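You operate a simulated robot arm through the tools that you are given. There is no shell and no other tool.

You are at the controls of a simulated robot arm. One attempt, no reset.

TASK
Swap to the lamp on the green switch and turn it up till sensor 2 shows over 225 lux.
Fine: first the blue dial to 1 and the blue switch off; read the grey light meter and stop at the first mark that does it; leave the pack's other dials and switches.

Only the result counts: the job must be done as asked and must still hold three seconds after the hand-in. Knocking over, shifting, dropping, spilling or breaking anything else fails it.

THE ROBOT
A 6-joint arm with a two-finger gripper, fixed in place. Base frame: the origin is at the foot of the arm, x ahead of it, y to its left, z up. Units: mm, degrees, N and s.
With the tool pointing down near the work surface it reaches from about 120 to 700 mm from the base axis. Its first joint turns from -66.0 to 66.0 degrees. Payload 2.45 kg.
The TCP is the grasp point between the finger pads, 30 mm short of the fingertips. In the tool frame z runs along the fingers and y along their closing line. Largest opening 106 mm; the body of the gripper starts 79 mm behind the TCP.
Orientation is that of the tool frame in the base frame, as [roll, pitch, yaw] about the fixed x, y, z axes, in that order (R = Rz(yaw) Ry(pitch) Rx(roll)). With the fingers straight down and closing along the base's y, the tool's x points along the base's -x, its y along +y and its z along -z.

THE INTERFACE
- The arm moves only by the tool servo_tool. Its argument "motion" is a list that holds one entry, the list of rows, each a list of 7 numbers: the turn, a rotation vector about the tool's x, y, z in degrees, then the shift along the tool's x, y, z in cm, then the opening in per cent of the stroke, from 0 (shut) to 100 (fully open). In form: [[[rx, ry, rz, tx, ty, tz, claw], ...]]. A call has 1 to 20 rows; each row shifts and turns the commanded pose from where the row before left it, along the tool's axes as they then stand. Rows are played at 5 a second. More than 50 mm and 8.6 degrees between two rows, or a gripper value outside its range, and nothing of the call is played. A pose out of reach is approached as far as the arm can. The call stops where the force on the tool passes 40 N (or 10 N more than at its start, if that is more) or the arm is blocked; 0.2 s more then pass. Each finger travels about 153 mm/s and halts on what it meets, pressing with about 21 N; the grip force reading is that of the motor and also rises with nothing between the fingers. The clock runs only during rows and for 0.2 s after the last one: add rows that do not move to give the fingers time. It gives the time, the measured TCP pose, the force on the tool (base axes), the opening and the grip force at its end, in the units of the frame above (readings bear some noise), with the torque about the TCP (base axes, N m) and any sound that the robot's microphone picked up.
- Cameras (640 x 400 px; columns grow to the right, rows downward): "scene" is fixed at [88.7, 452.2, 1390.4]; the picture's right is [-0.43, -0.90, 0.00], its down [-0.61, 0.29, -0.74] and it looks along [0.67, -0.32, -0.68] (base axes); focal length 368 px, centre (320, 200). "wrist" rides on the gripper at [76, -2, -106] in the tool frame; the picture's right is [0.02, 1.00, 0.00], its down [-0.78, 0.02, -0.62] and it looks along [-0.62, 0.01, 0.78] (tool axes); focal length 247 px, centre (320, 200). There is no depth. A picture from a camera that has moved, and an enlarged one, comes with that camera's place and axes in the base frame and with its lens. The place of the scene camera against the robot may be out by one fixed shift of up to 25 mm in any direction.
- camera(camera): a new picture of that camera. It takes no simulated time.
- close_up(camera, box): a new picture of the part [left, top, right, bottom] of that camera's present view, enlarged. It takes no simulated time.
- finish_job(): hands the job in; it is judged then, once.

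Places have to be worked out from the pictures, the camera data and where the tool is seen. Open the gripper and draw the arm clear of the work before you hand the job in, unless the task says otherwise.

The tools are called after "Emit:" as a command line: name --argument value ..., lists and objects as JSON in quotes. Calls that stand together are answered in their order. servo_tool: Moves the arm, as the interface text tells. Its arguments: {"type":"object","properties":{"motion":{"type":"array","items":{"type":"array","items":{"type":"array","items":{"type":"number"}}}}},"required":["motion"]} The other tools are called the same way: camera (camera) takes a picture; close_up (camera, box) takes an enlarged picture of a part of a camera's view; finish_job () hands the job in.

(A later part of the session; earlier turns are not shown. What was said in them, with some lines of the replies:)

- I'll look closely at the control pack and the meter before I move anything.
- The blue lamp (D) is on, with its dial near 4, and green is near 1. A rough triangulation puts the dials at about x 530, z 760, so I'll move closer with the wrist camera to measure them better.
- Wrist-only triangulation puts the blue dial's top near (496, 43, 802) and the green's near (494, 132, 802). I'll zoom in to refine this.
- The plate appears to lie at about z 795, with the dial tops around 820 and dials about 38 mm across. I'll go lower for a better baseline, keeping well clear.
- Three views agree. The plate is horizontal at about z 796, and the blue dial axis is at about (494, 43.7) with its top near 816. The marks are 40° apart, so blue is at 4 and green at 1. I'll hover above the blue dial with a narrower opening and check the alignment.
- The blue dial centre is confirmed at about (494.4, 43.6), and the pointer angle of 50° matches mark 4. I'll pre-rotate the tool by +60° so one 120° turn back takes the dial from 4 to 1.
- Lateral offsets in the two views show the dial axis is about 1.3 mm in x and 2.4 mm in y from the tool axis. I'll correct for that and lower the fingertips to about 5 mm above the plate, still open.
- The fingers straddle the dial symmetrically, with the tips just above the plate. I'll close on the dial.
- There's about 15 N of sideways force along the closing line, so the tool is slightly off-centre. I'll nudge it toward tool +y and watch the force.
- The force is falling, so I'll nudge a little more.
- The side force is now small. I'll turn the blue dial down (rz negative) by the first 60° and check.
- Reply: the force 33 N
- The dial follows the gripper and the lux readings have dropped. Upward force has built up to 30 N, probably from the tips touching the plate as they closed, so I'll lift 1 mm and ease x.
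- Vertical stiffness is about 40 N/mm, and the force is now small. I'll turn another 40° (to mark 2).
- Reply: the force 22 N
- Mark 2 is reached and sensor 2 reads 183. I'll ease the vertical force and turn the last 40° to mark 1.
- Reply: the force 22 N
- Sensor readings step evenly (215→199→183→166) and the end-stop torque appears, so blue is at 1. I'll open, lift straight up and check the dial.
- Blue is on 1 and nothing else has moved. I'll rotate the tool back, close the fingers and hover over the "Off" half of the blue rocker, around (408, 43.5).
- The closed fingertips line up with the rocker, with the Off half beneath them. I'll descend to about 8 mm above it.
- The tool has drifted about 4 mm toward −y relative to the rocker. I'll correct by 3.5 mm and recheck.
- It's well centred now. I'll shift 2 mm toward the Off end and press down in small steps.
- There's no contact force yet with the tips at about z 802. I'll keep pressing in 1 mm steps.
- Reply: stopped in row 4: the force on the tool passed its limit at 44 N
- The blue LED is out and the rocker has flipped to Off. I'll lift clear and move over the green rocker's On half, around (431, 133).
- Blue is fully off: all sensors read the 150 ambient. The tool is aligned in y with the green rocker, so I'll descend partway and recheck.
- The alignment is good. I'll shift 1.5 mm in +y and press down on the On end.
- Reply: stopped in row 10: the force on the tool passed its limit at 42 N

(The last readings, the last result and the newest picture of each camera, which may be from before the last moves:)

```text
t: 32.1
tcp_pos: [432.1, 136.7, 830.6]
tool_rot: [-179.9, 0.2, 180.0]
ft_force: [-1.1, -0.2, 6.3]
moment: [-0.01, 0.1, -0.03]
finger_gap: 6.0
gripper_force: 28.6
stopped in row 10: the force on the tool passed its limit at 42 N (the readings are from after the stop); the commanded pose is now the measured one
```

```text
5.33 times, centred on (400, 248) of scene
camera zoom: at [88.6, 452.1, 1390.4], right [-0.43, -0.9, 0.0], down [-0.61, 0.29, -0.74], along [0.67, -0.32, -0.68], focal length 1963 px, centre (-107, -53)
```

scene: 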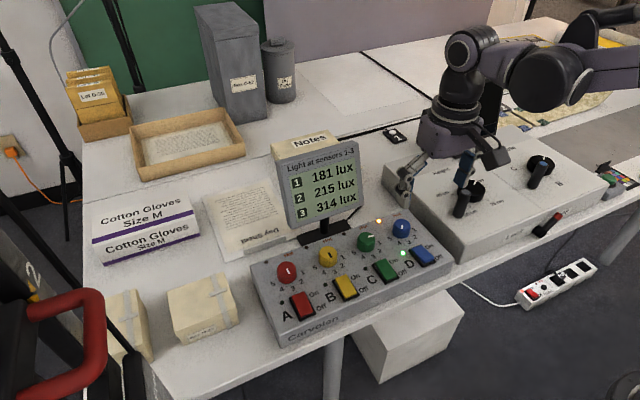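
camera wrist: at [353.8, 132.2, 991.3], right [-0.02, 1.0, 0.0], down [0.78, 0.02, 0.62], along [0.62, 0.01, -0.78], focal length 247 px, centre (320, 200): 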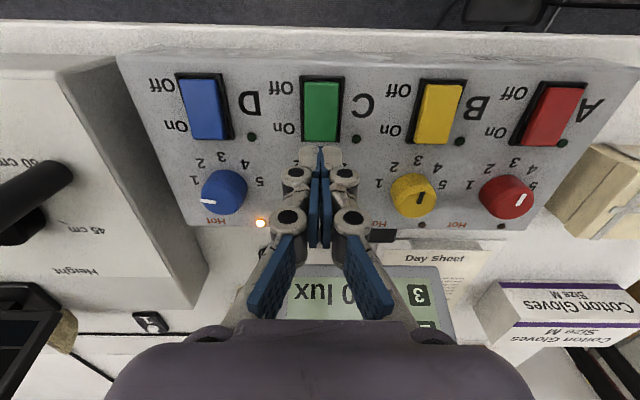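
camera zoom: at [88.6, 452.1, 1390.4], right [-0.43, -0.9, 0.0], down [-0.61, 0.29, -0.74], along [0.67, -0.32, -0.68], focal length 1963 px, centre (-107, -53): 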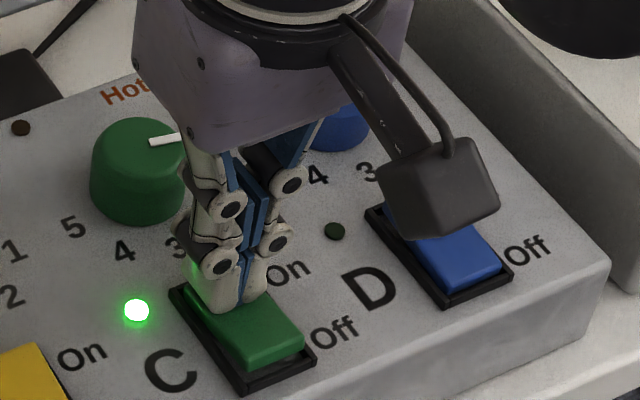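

Green is on: its LED is lit and the rocker has flipped. I'll lift, open to 60% and move over the green dial at about (494, 133), then check the meter.

Emit:
servo_tool --motion '[[[0, 0, 0, 0, 0, -1.0, 0], [0, 0, 0, 0, 0, -2.0, 0], [0, 0, 0, 0, 0, -1.5, 0], [0, 0, 0, -2.0, -0.1, 0, 0], [0, 0, 0, -2.1, -0.15, 0, 30], [0, 0, 0, -2.1, -0.1, 0, 60], [0, 0, 0, 0, 0, 0, 60], [0, 0, 0, 0, 0, 0, 60]]]'

Emit:
camera --camera "wrist"

Emit:
close_up --camera "wrist" --box '[240, 110, 400, 210]'

Emit:
close_up --camera "scene" --box '[260, 120, 460, 270]'

```text
t: 33.9
tcp_pos: [495.4, 130.8, 876.2]
tool_rot: [-179.9, 0.1, -180.0]
ft_force: [0.2, 0.2, -0.4]
moment: [0.01, -0.02, 0.01]
finger_gap: 63.5
gripper_force: 0.0
```

```text
taken
camera wrist: at [418.9, 129.4, 982.9], right [-0.02, 1.0, 0.0], down [0.78, 0.02, 0.62], along [0.62, 0.01, -0.78], focal length 247 px, centre (320, 200)
```

wrist: 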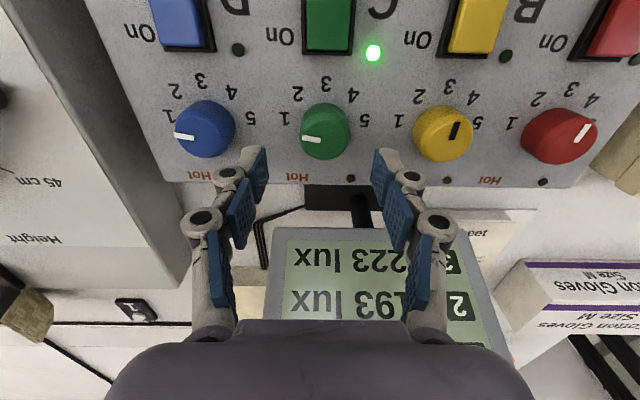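

```text
4.00 times, centred on (320, 160) of wrist
camera zoom: at [418.9, 129.4, 982.9], right [-0.02, 1.0, 0.0], down [0.78, 0.02, 0.62], along [0.62, 0.01, -0.78], focal length 988 px, centre (320, 360)
```

zoom: 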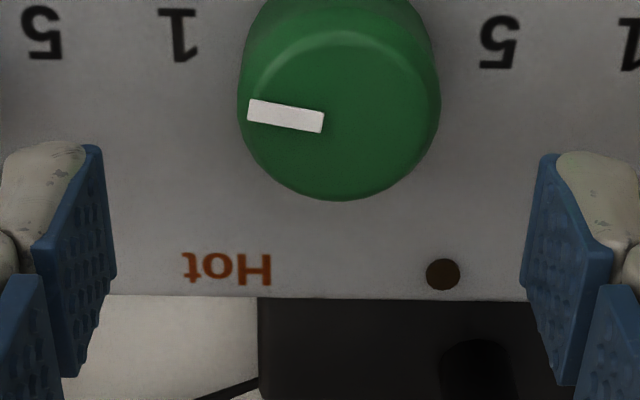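

```text
2.67 times, centred on (360, 195) of scene
camera zoom: at [88.7, 452.1, 1390.4], right [-0.43, -0.9, 0.0], down [-0.61, 0.29, -0.74], along [0.67, -0.32, -0.68], focal length 982 px, centre (213, 213)
```

zoom: 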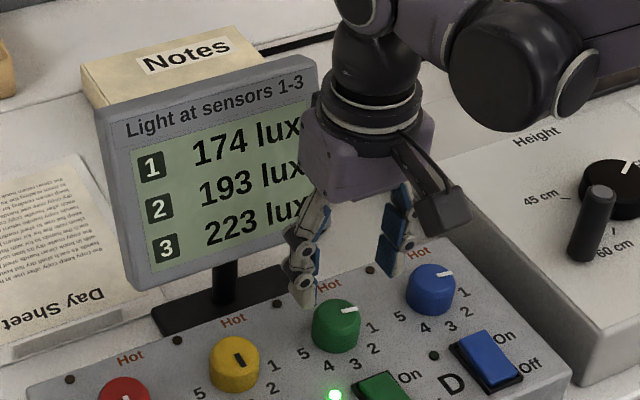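

With green at 1, sensor 2 reads 193 (193 ≤ 225), so it needs to go up. The dial sits about 3 mm in +y and 1 mm in −x from the tool axis; I'll correct that and pre-rotate −60° so I can turn upward.

Emit:
servo_tool --motion '[[[0, 0, 0, 0.1, 0.29, 0, 60], [0, 0, -7.5, 0, 0, 0, 60], [0, 0, -7.5, 0, 0, 0, 60], [0, 0, -7.5, 0, 0, 0, 60], [0, 0, -7.5, 0, 0, 0, 60], [0, 0, -7.5, 0, 0, 0, 60], [0, 0, -7.5, 0, 0, 0, 60], [0, 0, -7.5, 0, 0, 0, 60], [0, 0, -7.5, 0, 0, 0, 60], [0, 0, 0, 0, 0, 0, 60], [0, 0, 0, 0, 0, 0, 60], [0, 0, 0, 0, 0, 0, 60]]]'

Emit:
camera --camera "wrist"

Emit:
close_up --camera "wrist" --box '[240, 110, 400, 210]'

Emit:
close_up --camera "scene" --box '[260, 120, 460, 270]'

```text
t: 36.5
tcp_pos: [495.2, 135.2, 875.2]
tool_rot: [-179.9, 0.1, -120.0]
ft_force: [0.1, -0.1, 1.4]
moment: [0.01, 0.0, 0.03]
finger_gap: 63.5
gripper_force: 0.0
```

```text
taken
camera wrist: at [458.1, 67.4, 981.2], right [-0.88, 0.48, 0.0], down [0.38, 0.69, 0.62], along [0.3, 0.54, -0.78], focal length 247 px, centre (320, 200)
```

wrist: 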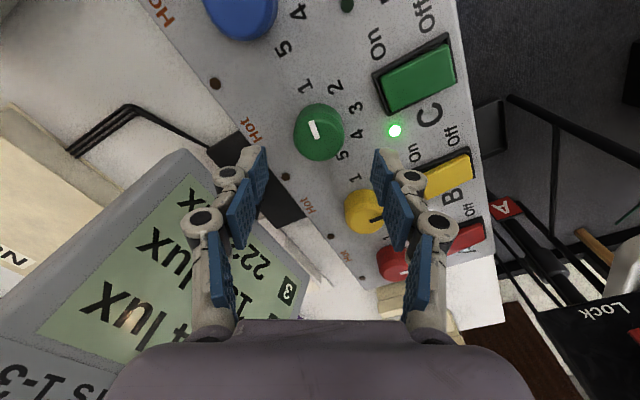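

```text
4.00 times, centred on (320, 160) of wrist
camera zoom: at [458.1, 67.4, 981.2], right [-0.88, 0.48, 0.0], down [0.38, 0.69, 0.62], along [0.3, 0.54, -0.78], focal length 988 px, centre (320, 360)
```

zoom: 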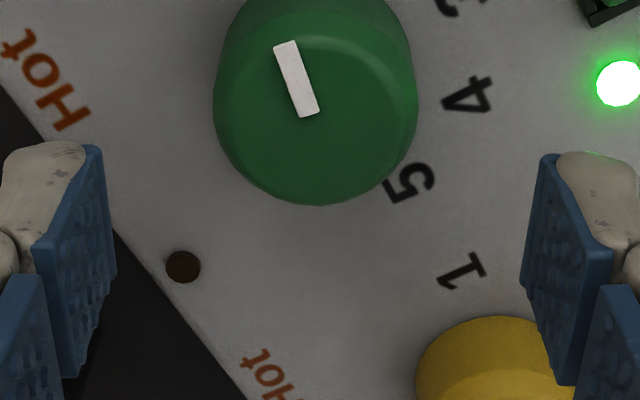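

```text
2.67 times, centred on (360, 195) of scene
camera zoom: at [88.7, 452.2, 1390.4], right [-0.43, -0.9, 0.0], down [-0.61, 0.29, -0.74], along [0.67, -0.32, -0.68], focal length 982 px, centre (213, 213)
```

zoom: 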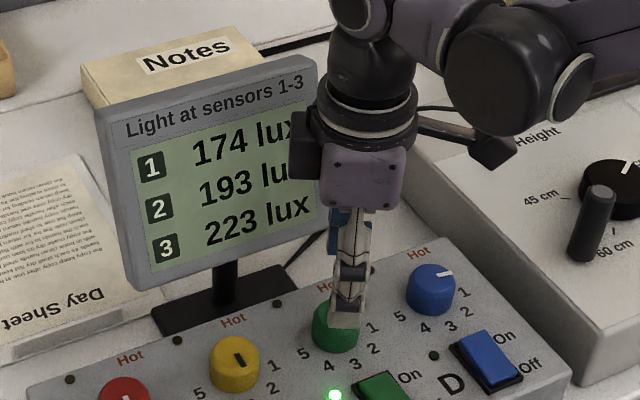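

The tool needs only about a 1 mm correction. I'll apply it, lower the open fingers around the green dial and check centring before closing.

Emit:
servo_tool --motion '[[[0, 0, 0, -0.13, -0.11, 0, 60], [0, 0, 0, 0, 0, 1.0, 60], [0, 0, 0, 0, 0, 1.0, 60], [0, 0, 0, 0, 0, 1.0, 60], [0, 0, 0, 0, 0, 1.2, 60], [0, 0, 0, 0, 0, 0, 60], [0, 0, 0, 0, 0, 0, 60]]]'

Emit:
close_up --camera "wrist" --box '[240, 110, 400, 210]'

Emit:
close_up --camera "scene" --box '[320, 200, 440, 275]'

```text
t: 38.1
tcp_pos: [496.4, 137.3, 831.7]
tool_rot: [-179.9, 0.1, -120.0]
ft_force: [-0.4, 0.1, 0.4]
moment: [0.03, 0.03, 0.02]
finger_gap: 63.8
gripper_force: 0.1
```

```text
4.00 times, centred on (320, 160) of wrist
camera zoom: at [459.2, 69.4, 938.4], right [-0.88, 0.48, 0.0], down [0.38, 0.69, 0.62], along [0.3, 0.54, -0.78], focal length 988 px, centre (320, 360)
```

zoom: 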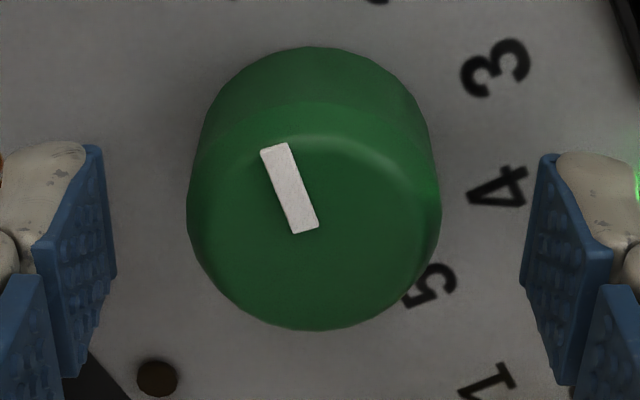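

```text
5.33 times, centred on (380, 238) of scene
camera zoom: at [88.7, 452.2, 1390.4], right [-0.43, -0.9, 0.0], down [-0.61, 0.29, -0.74], along [0.67, -0.32, -0.68], focal length 1963 px, centre (0, 0)
```

zoom: 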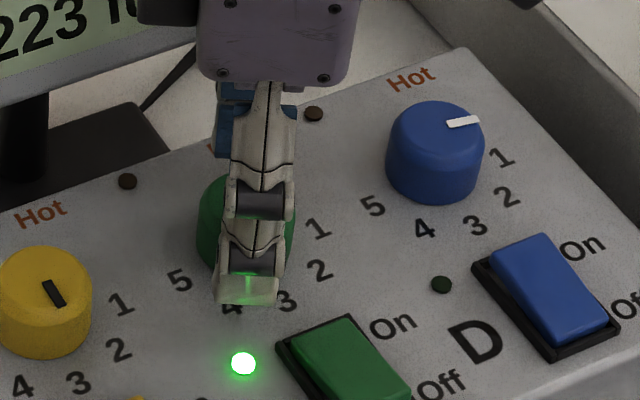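

The dial is about 1 mm left of the finger centre. I'll correct and close gently.

Emit:
servo_tool --motion '[[[0, 0, 0, 0.05, -0.1, 0, 60], [0, 0, 0, 0, 0, 0, 60], [0, 0, 0, 0, 0, 0, 42], [0, 0, 0, 0, 0, 0, 30], [0, 0, 0, 0, 0, 0, 20], [0, 0, 0, 0, 0, 0, 20]]]'

Emit:
close_up --camera "wrist" --box '[240, 110, 400, 210]'

```text
t: 39.5
tcp_pos: [496.5, 135.8, 833.0]
tool_rot: [-180.0, 0.0, -120.0]
ft_force: [-9.5, 3.0, 2.0]
moment: [0.12, 0.35, 0.01]
finger_gap: 34.5
gripper_force: 44.5
```

```text
4.00 times, centred on (320, 160) of wrist
camera zoom: at [459.7, 67.8, 939.0], right [-0.88, 0.48, 0.0], down [0.38, 0.69, 0.62], along [0.3, 0.55, -0.78], focal length 988 px, centre (320, 360)
```

zoom: 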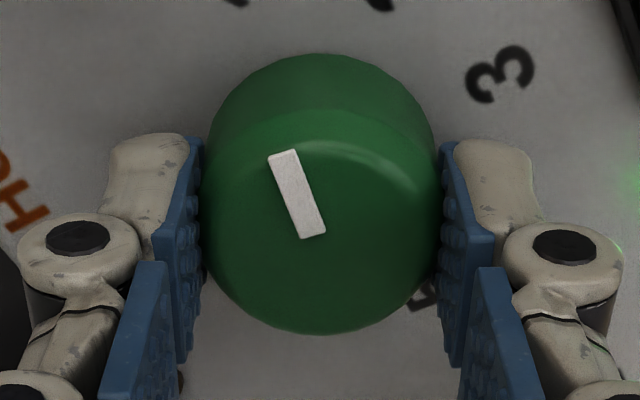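

The grip is good, with about 10 N of residual side force. I'll ease it by 0.6 mm and turn up 40° to mark 2.

Emit:
servo_tool --motion '[[[0, 0, 0, 0, 0.06, 0, 20], [0, 0, 5, 0, 0, 0, 20], [0, 0, 5, 0, 0, 0, 20], [0, 0, 5, 0, 0, 0, 20], [0, 0, 5, 0, 0, 0, 20], [0, 0, 5, 0, 0, 0, 20], [0, 0, 5, 0, 0, 0, 20], [0, 0, 5, 0, 0, 0, 20], [0, 0, 5, 0, 0, 0, 20], [0, 0, 0, 0, 0, 0, 20], [0, 0, 0, 0, 0, 0, 20], [0, 0, 0, 0, 0, 0, 20]]]'

Emit:
close_up --camera "scene" --box '[260, 120, 460, 270]'

Emit:
close_up --camera "wrist" --box '[240, 110, 400, 210]'

Emit:
camera --camera "wrist"

```text
t: 42.1
tcp_pos: [496.2, 134.8, 833.1]
tool_rot: [-179.9, 0.1, -160.1]
ft_force: [-6.9, -5.1, -3.2]
moment: [-0.31, 0.54, 0.0]
finger_gap: 34.2
gripper_force: 44.6
```

```text
2.67 times, centred on (360, 195) of scene
camera zoom: at [88.6, 452.0, 1390.4], right [-0.43, -0.9, 0.0], down [-0.61, 0.29, -0.74], along [0.67, -0.32, -0.68], focal length 982 px, centre (213, 213)
```

zoom: 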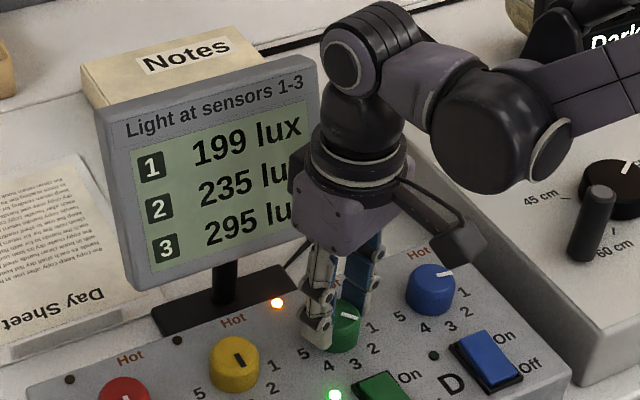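

```text
4.00 times, centred on (320, 160) of wrist
camera zoom: at [425.2, 107.3, 939.7], right [-0.36, 0.93, 0.0], down [0.73, 0.28, 0.62], along [0.58, 0.22, -0.78], focal length 988 px, centre (320, 360)
```

zoom: 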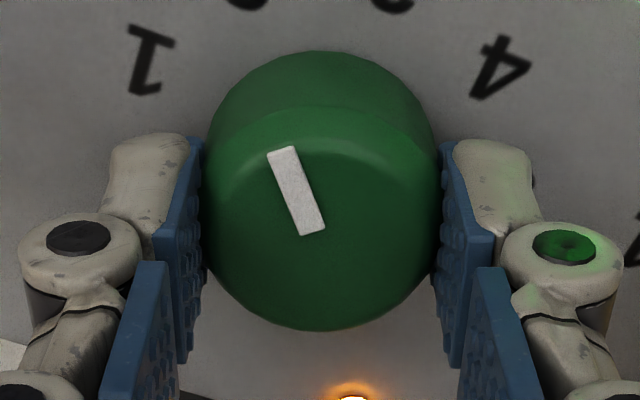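

```text
taken
camera wrist: at [425.2, 107.3, 939.7], right [-0.36, 0.93, 0.0], down [0.73, 0.28, 0.62], along [0.58, 0.22, -0.78], focal length 247 px, centre (320, 200)
```

wrist: 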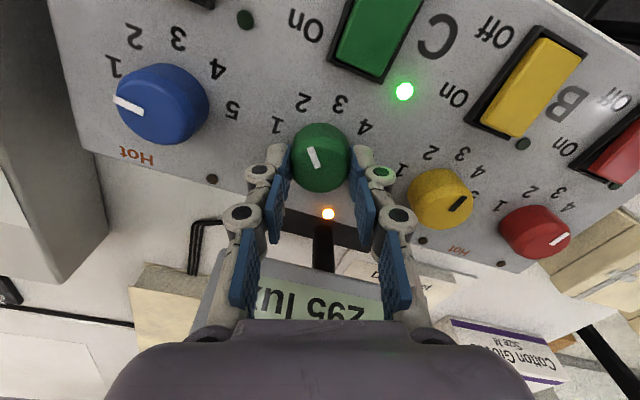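

At mark 2, sensor 2 shows 235 lux (>225), so this is the first mark that does it. I'll release, lift and verify.

Emit:
servo_tool --motion '[[[0, 0, 0, 0, 0, 0, 40], [0, 0, 0, 0, 0, 0, 60], [0, 0, 0, 0, 0, 0, 60], [0, 0, 0, 0, 0, -1.5, 60], [0, 0, 0, 0, 0, -2.5, 60], [0, 0, 0, 0, 0, -3.0, 60], [0, 0, 0, 0, 0, -4.0, 60], [0, 0, 5, 4.0, 0, -2.0, 60], [0, 0, 5, 4.0, 0, -2.0, 60], [0, 0, 5, 4.0, 0, -2.0, 60], [0, 0, 5, 4.0, 0, 0, 60], [0, 0, 0, 0, 0, 0, 60], [0, 0, 0, 0, 0, 0, 60]]]'

Emit:
camera --camera "scene"

Emit:
close_up --camera "scene" --box '[260, 120, 460, 270]'

Emit:
camera --camera "wrist"

```text
t: 44.9
tcp_pos: [340.0, 99.9, 1000.8]
tool_rot: [-179.9, 0.2, 179.9]
ft_force: [-0.3, -0.1, -0.2]
moment: [0.0, 0.05, 0.0]
finger_gap: 63.7
gripper_force: 0.1
```

```text
taken
```

scene: 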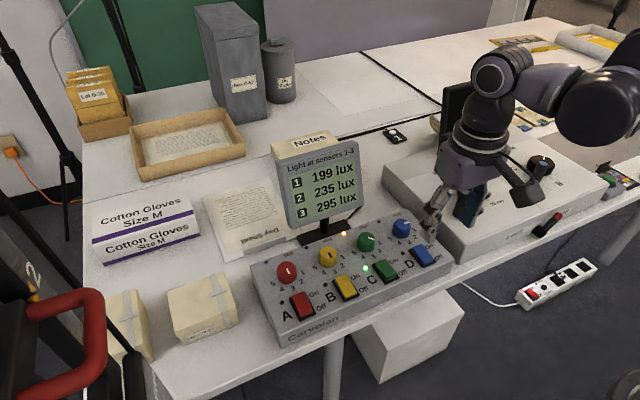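

```text
2.67 times, centred on (360, 195) of scene
camera zoom: at [88.7, 452.1, 1390.4], right [-0.43, -0.9, 0.0], down [-0.61, 0.29, -0.74], along [0.67, -0.32, -0.68], focal length 982 px, centre (213, 213)
```

zoom: 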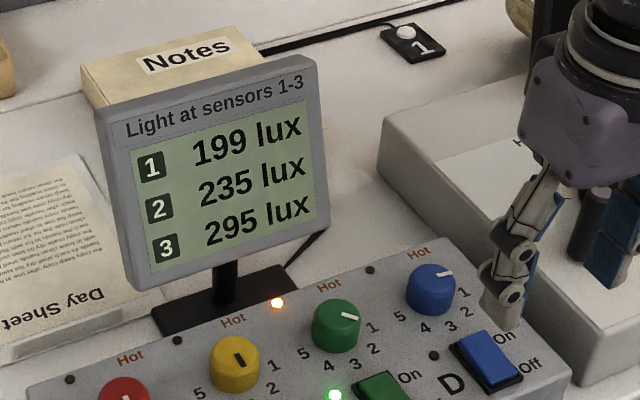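

```text
taken
camera wrist: at [263.0, 98.9, 1106.6], right [-0.02, 1.0, 0.0], down [0.78, 0.02, 0.62], along [0.62, 0.01, -0.78], focal length 247 px, centre (320, 200)
```

wrist: 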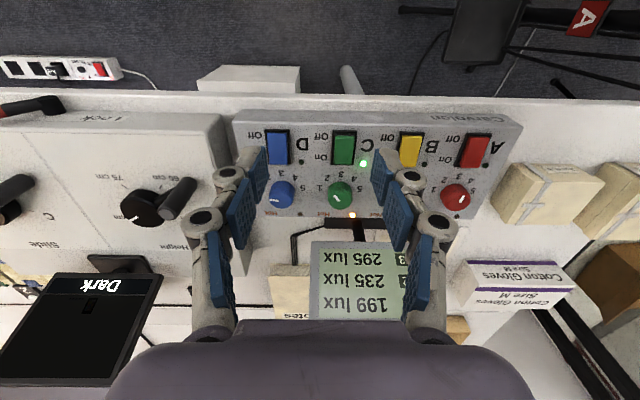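

All looks right. I'll open the gripper fully, wait a few seconds and confirm the reading and pointers hold.

Emit:
servo_tool --motion '[[[0, 0, 0, 2.0, 0, -2.0, 100], [0, 0, 0, 0, 0, -2.0, 100], [0, 0, 0, 0, 0, 0, 100], [0, 0, 0, 0, 0, 0, 100], [0, 0, 0, 0, 0, 0, 100], [0, 0, 0, 0, 0, 0, 100], [0, 0, 0, 0, 0, 0, 100], [0, 0, 0, 0, 0, 0, 100], [0, 0, 0, 0, 0, 0, 100], [0, 0, 0, 0, 0, 0, 100], [0, 0, 0, 0, 0, 0, 100], [0, 0, 0, 0, 0, 0, 100], [0, 0, 0, 0, 0, 0, 100], [0, 0, 0, 0, 0, 0, 100], [0, 0, 0, 0, 0, 0, 100], [0, 0, 0, 0, 0, 0, 100]]]'

Emit:
close_up --camera "scene" --box '[260, 120, 460, 270]'

Emit:
close_up --camera "wrist" --box '[220, 90, 540, 290]'

Emit:
close_up --camera "scene" --box '[250, 210, 450, 335]'

```text
t: 48.3
tcp_pos: [318.9, 103.0, 1043.3]
tool_rot: [-180.0, 0.2, -180.0]
ft_force: [0.1, -0.6, -0.3]
moment: [0.01, -0.02, 0.0]
finger_gap: 105.8
gripper_force: 0.1
```

```text
2.67 times, centred on (360, 195) of scene
camera zoom: at [88.7, 452.2, 1390.4], right [-0.43, -0.9, 0.0], down [-0.61, 0.29, -0.74], along [0.67, -0.32, -0.68], focal length 982 px, centre (213, 213)
```

zoom: 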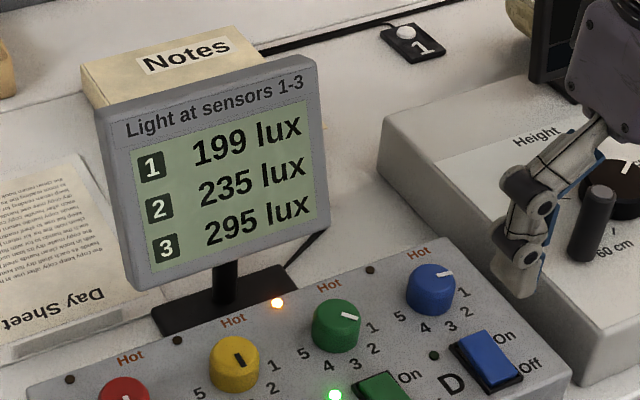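

```text
2.00 times, centred on (380, 190) of wrist
camera zoom: at [241.7, 99.8, 1149.4], right [-0.02, 1.0, 0.0], down [0.78, 0.02, 0.62], along [0.62, 0.01, -0.78], focal length 494 px, centre (200, 220)
```

zoom: 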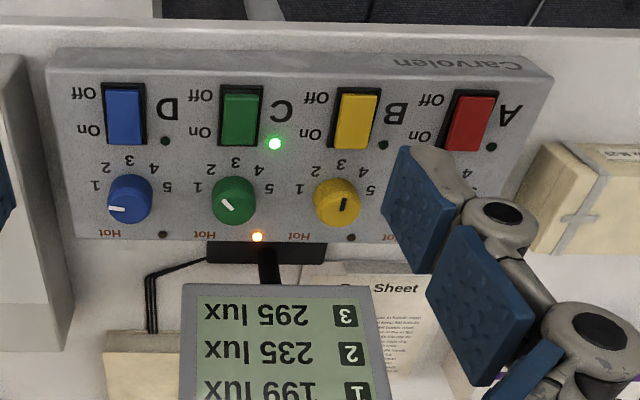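

```text
3.20 times, centred on (350, 272) of scene
camera zoom: at [88.7, 452.2, 1390.4], right [-0.43, -0.9, 0.0], down [-0.61, 0.29, -0.74], along [0.67, -0.32, -0.68], focal length 1178 px, centre (224, -32)
```

zoom: 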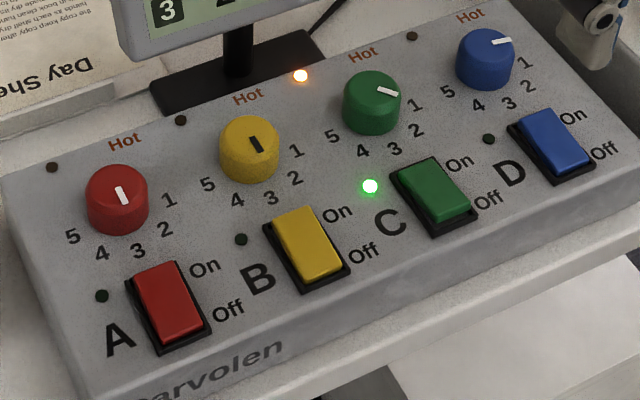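

The reading holds at 235 lux on sensor 2. Blue is at 1 and Off, green is at 2 and On, and red and yellow are untouched. The gripper is open and clear, so I'm handing in.

Emit:
finish_job

```text
The job is handed in.
```

The swap is done: the lamp on the green switch is on, and sensor 2 shows 235 lux, over your 225.

- **Blue:** I turned the dial down from 4 to 1 first, then switched it off. All three sensors dropped to 150 lux before I switched green on.
- **Green:** At mark 1, sensor 2 read 193 lux; at mark 2 it read 235, so I stopped there.
- **Other dials and switches:** Red and yellow are as they were, and nothing else appears moved in the last pictures.

The reading was unchanged about three seconds later, with the gripper open and the arm clear, and I then handed the job in.
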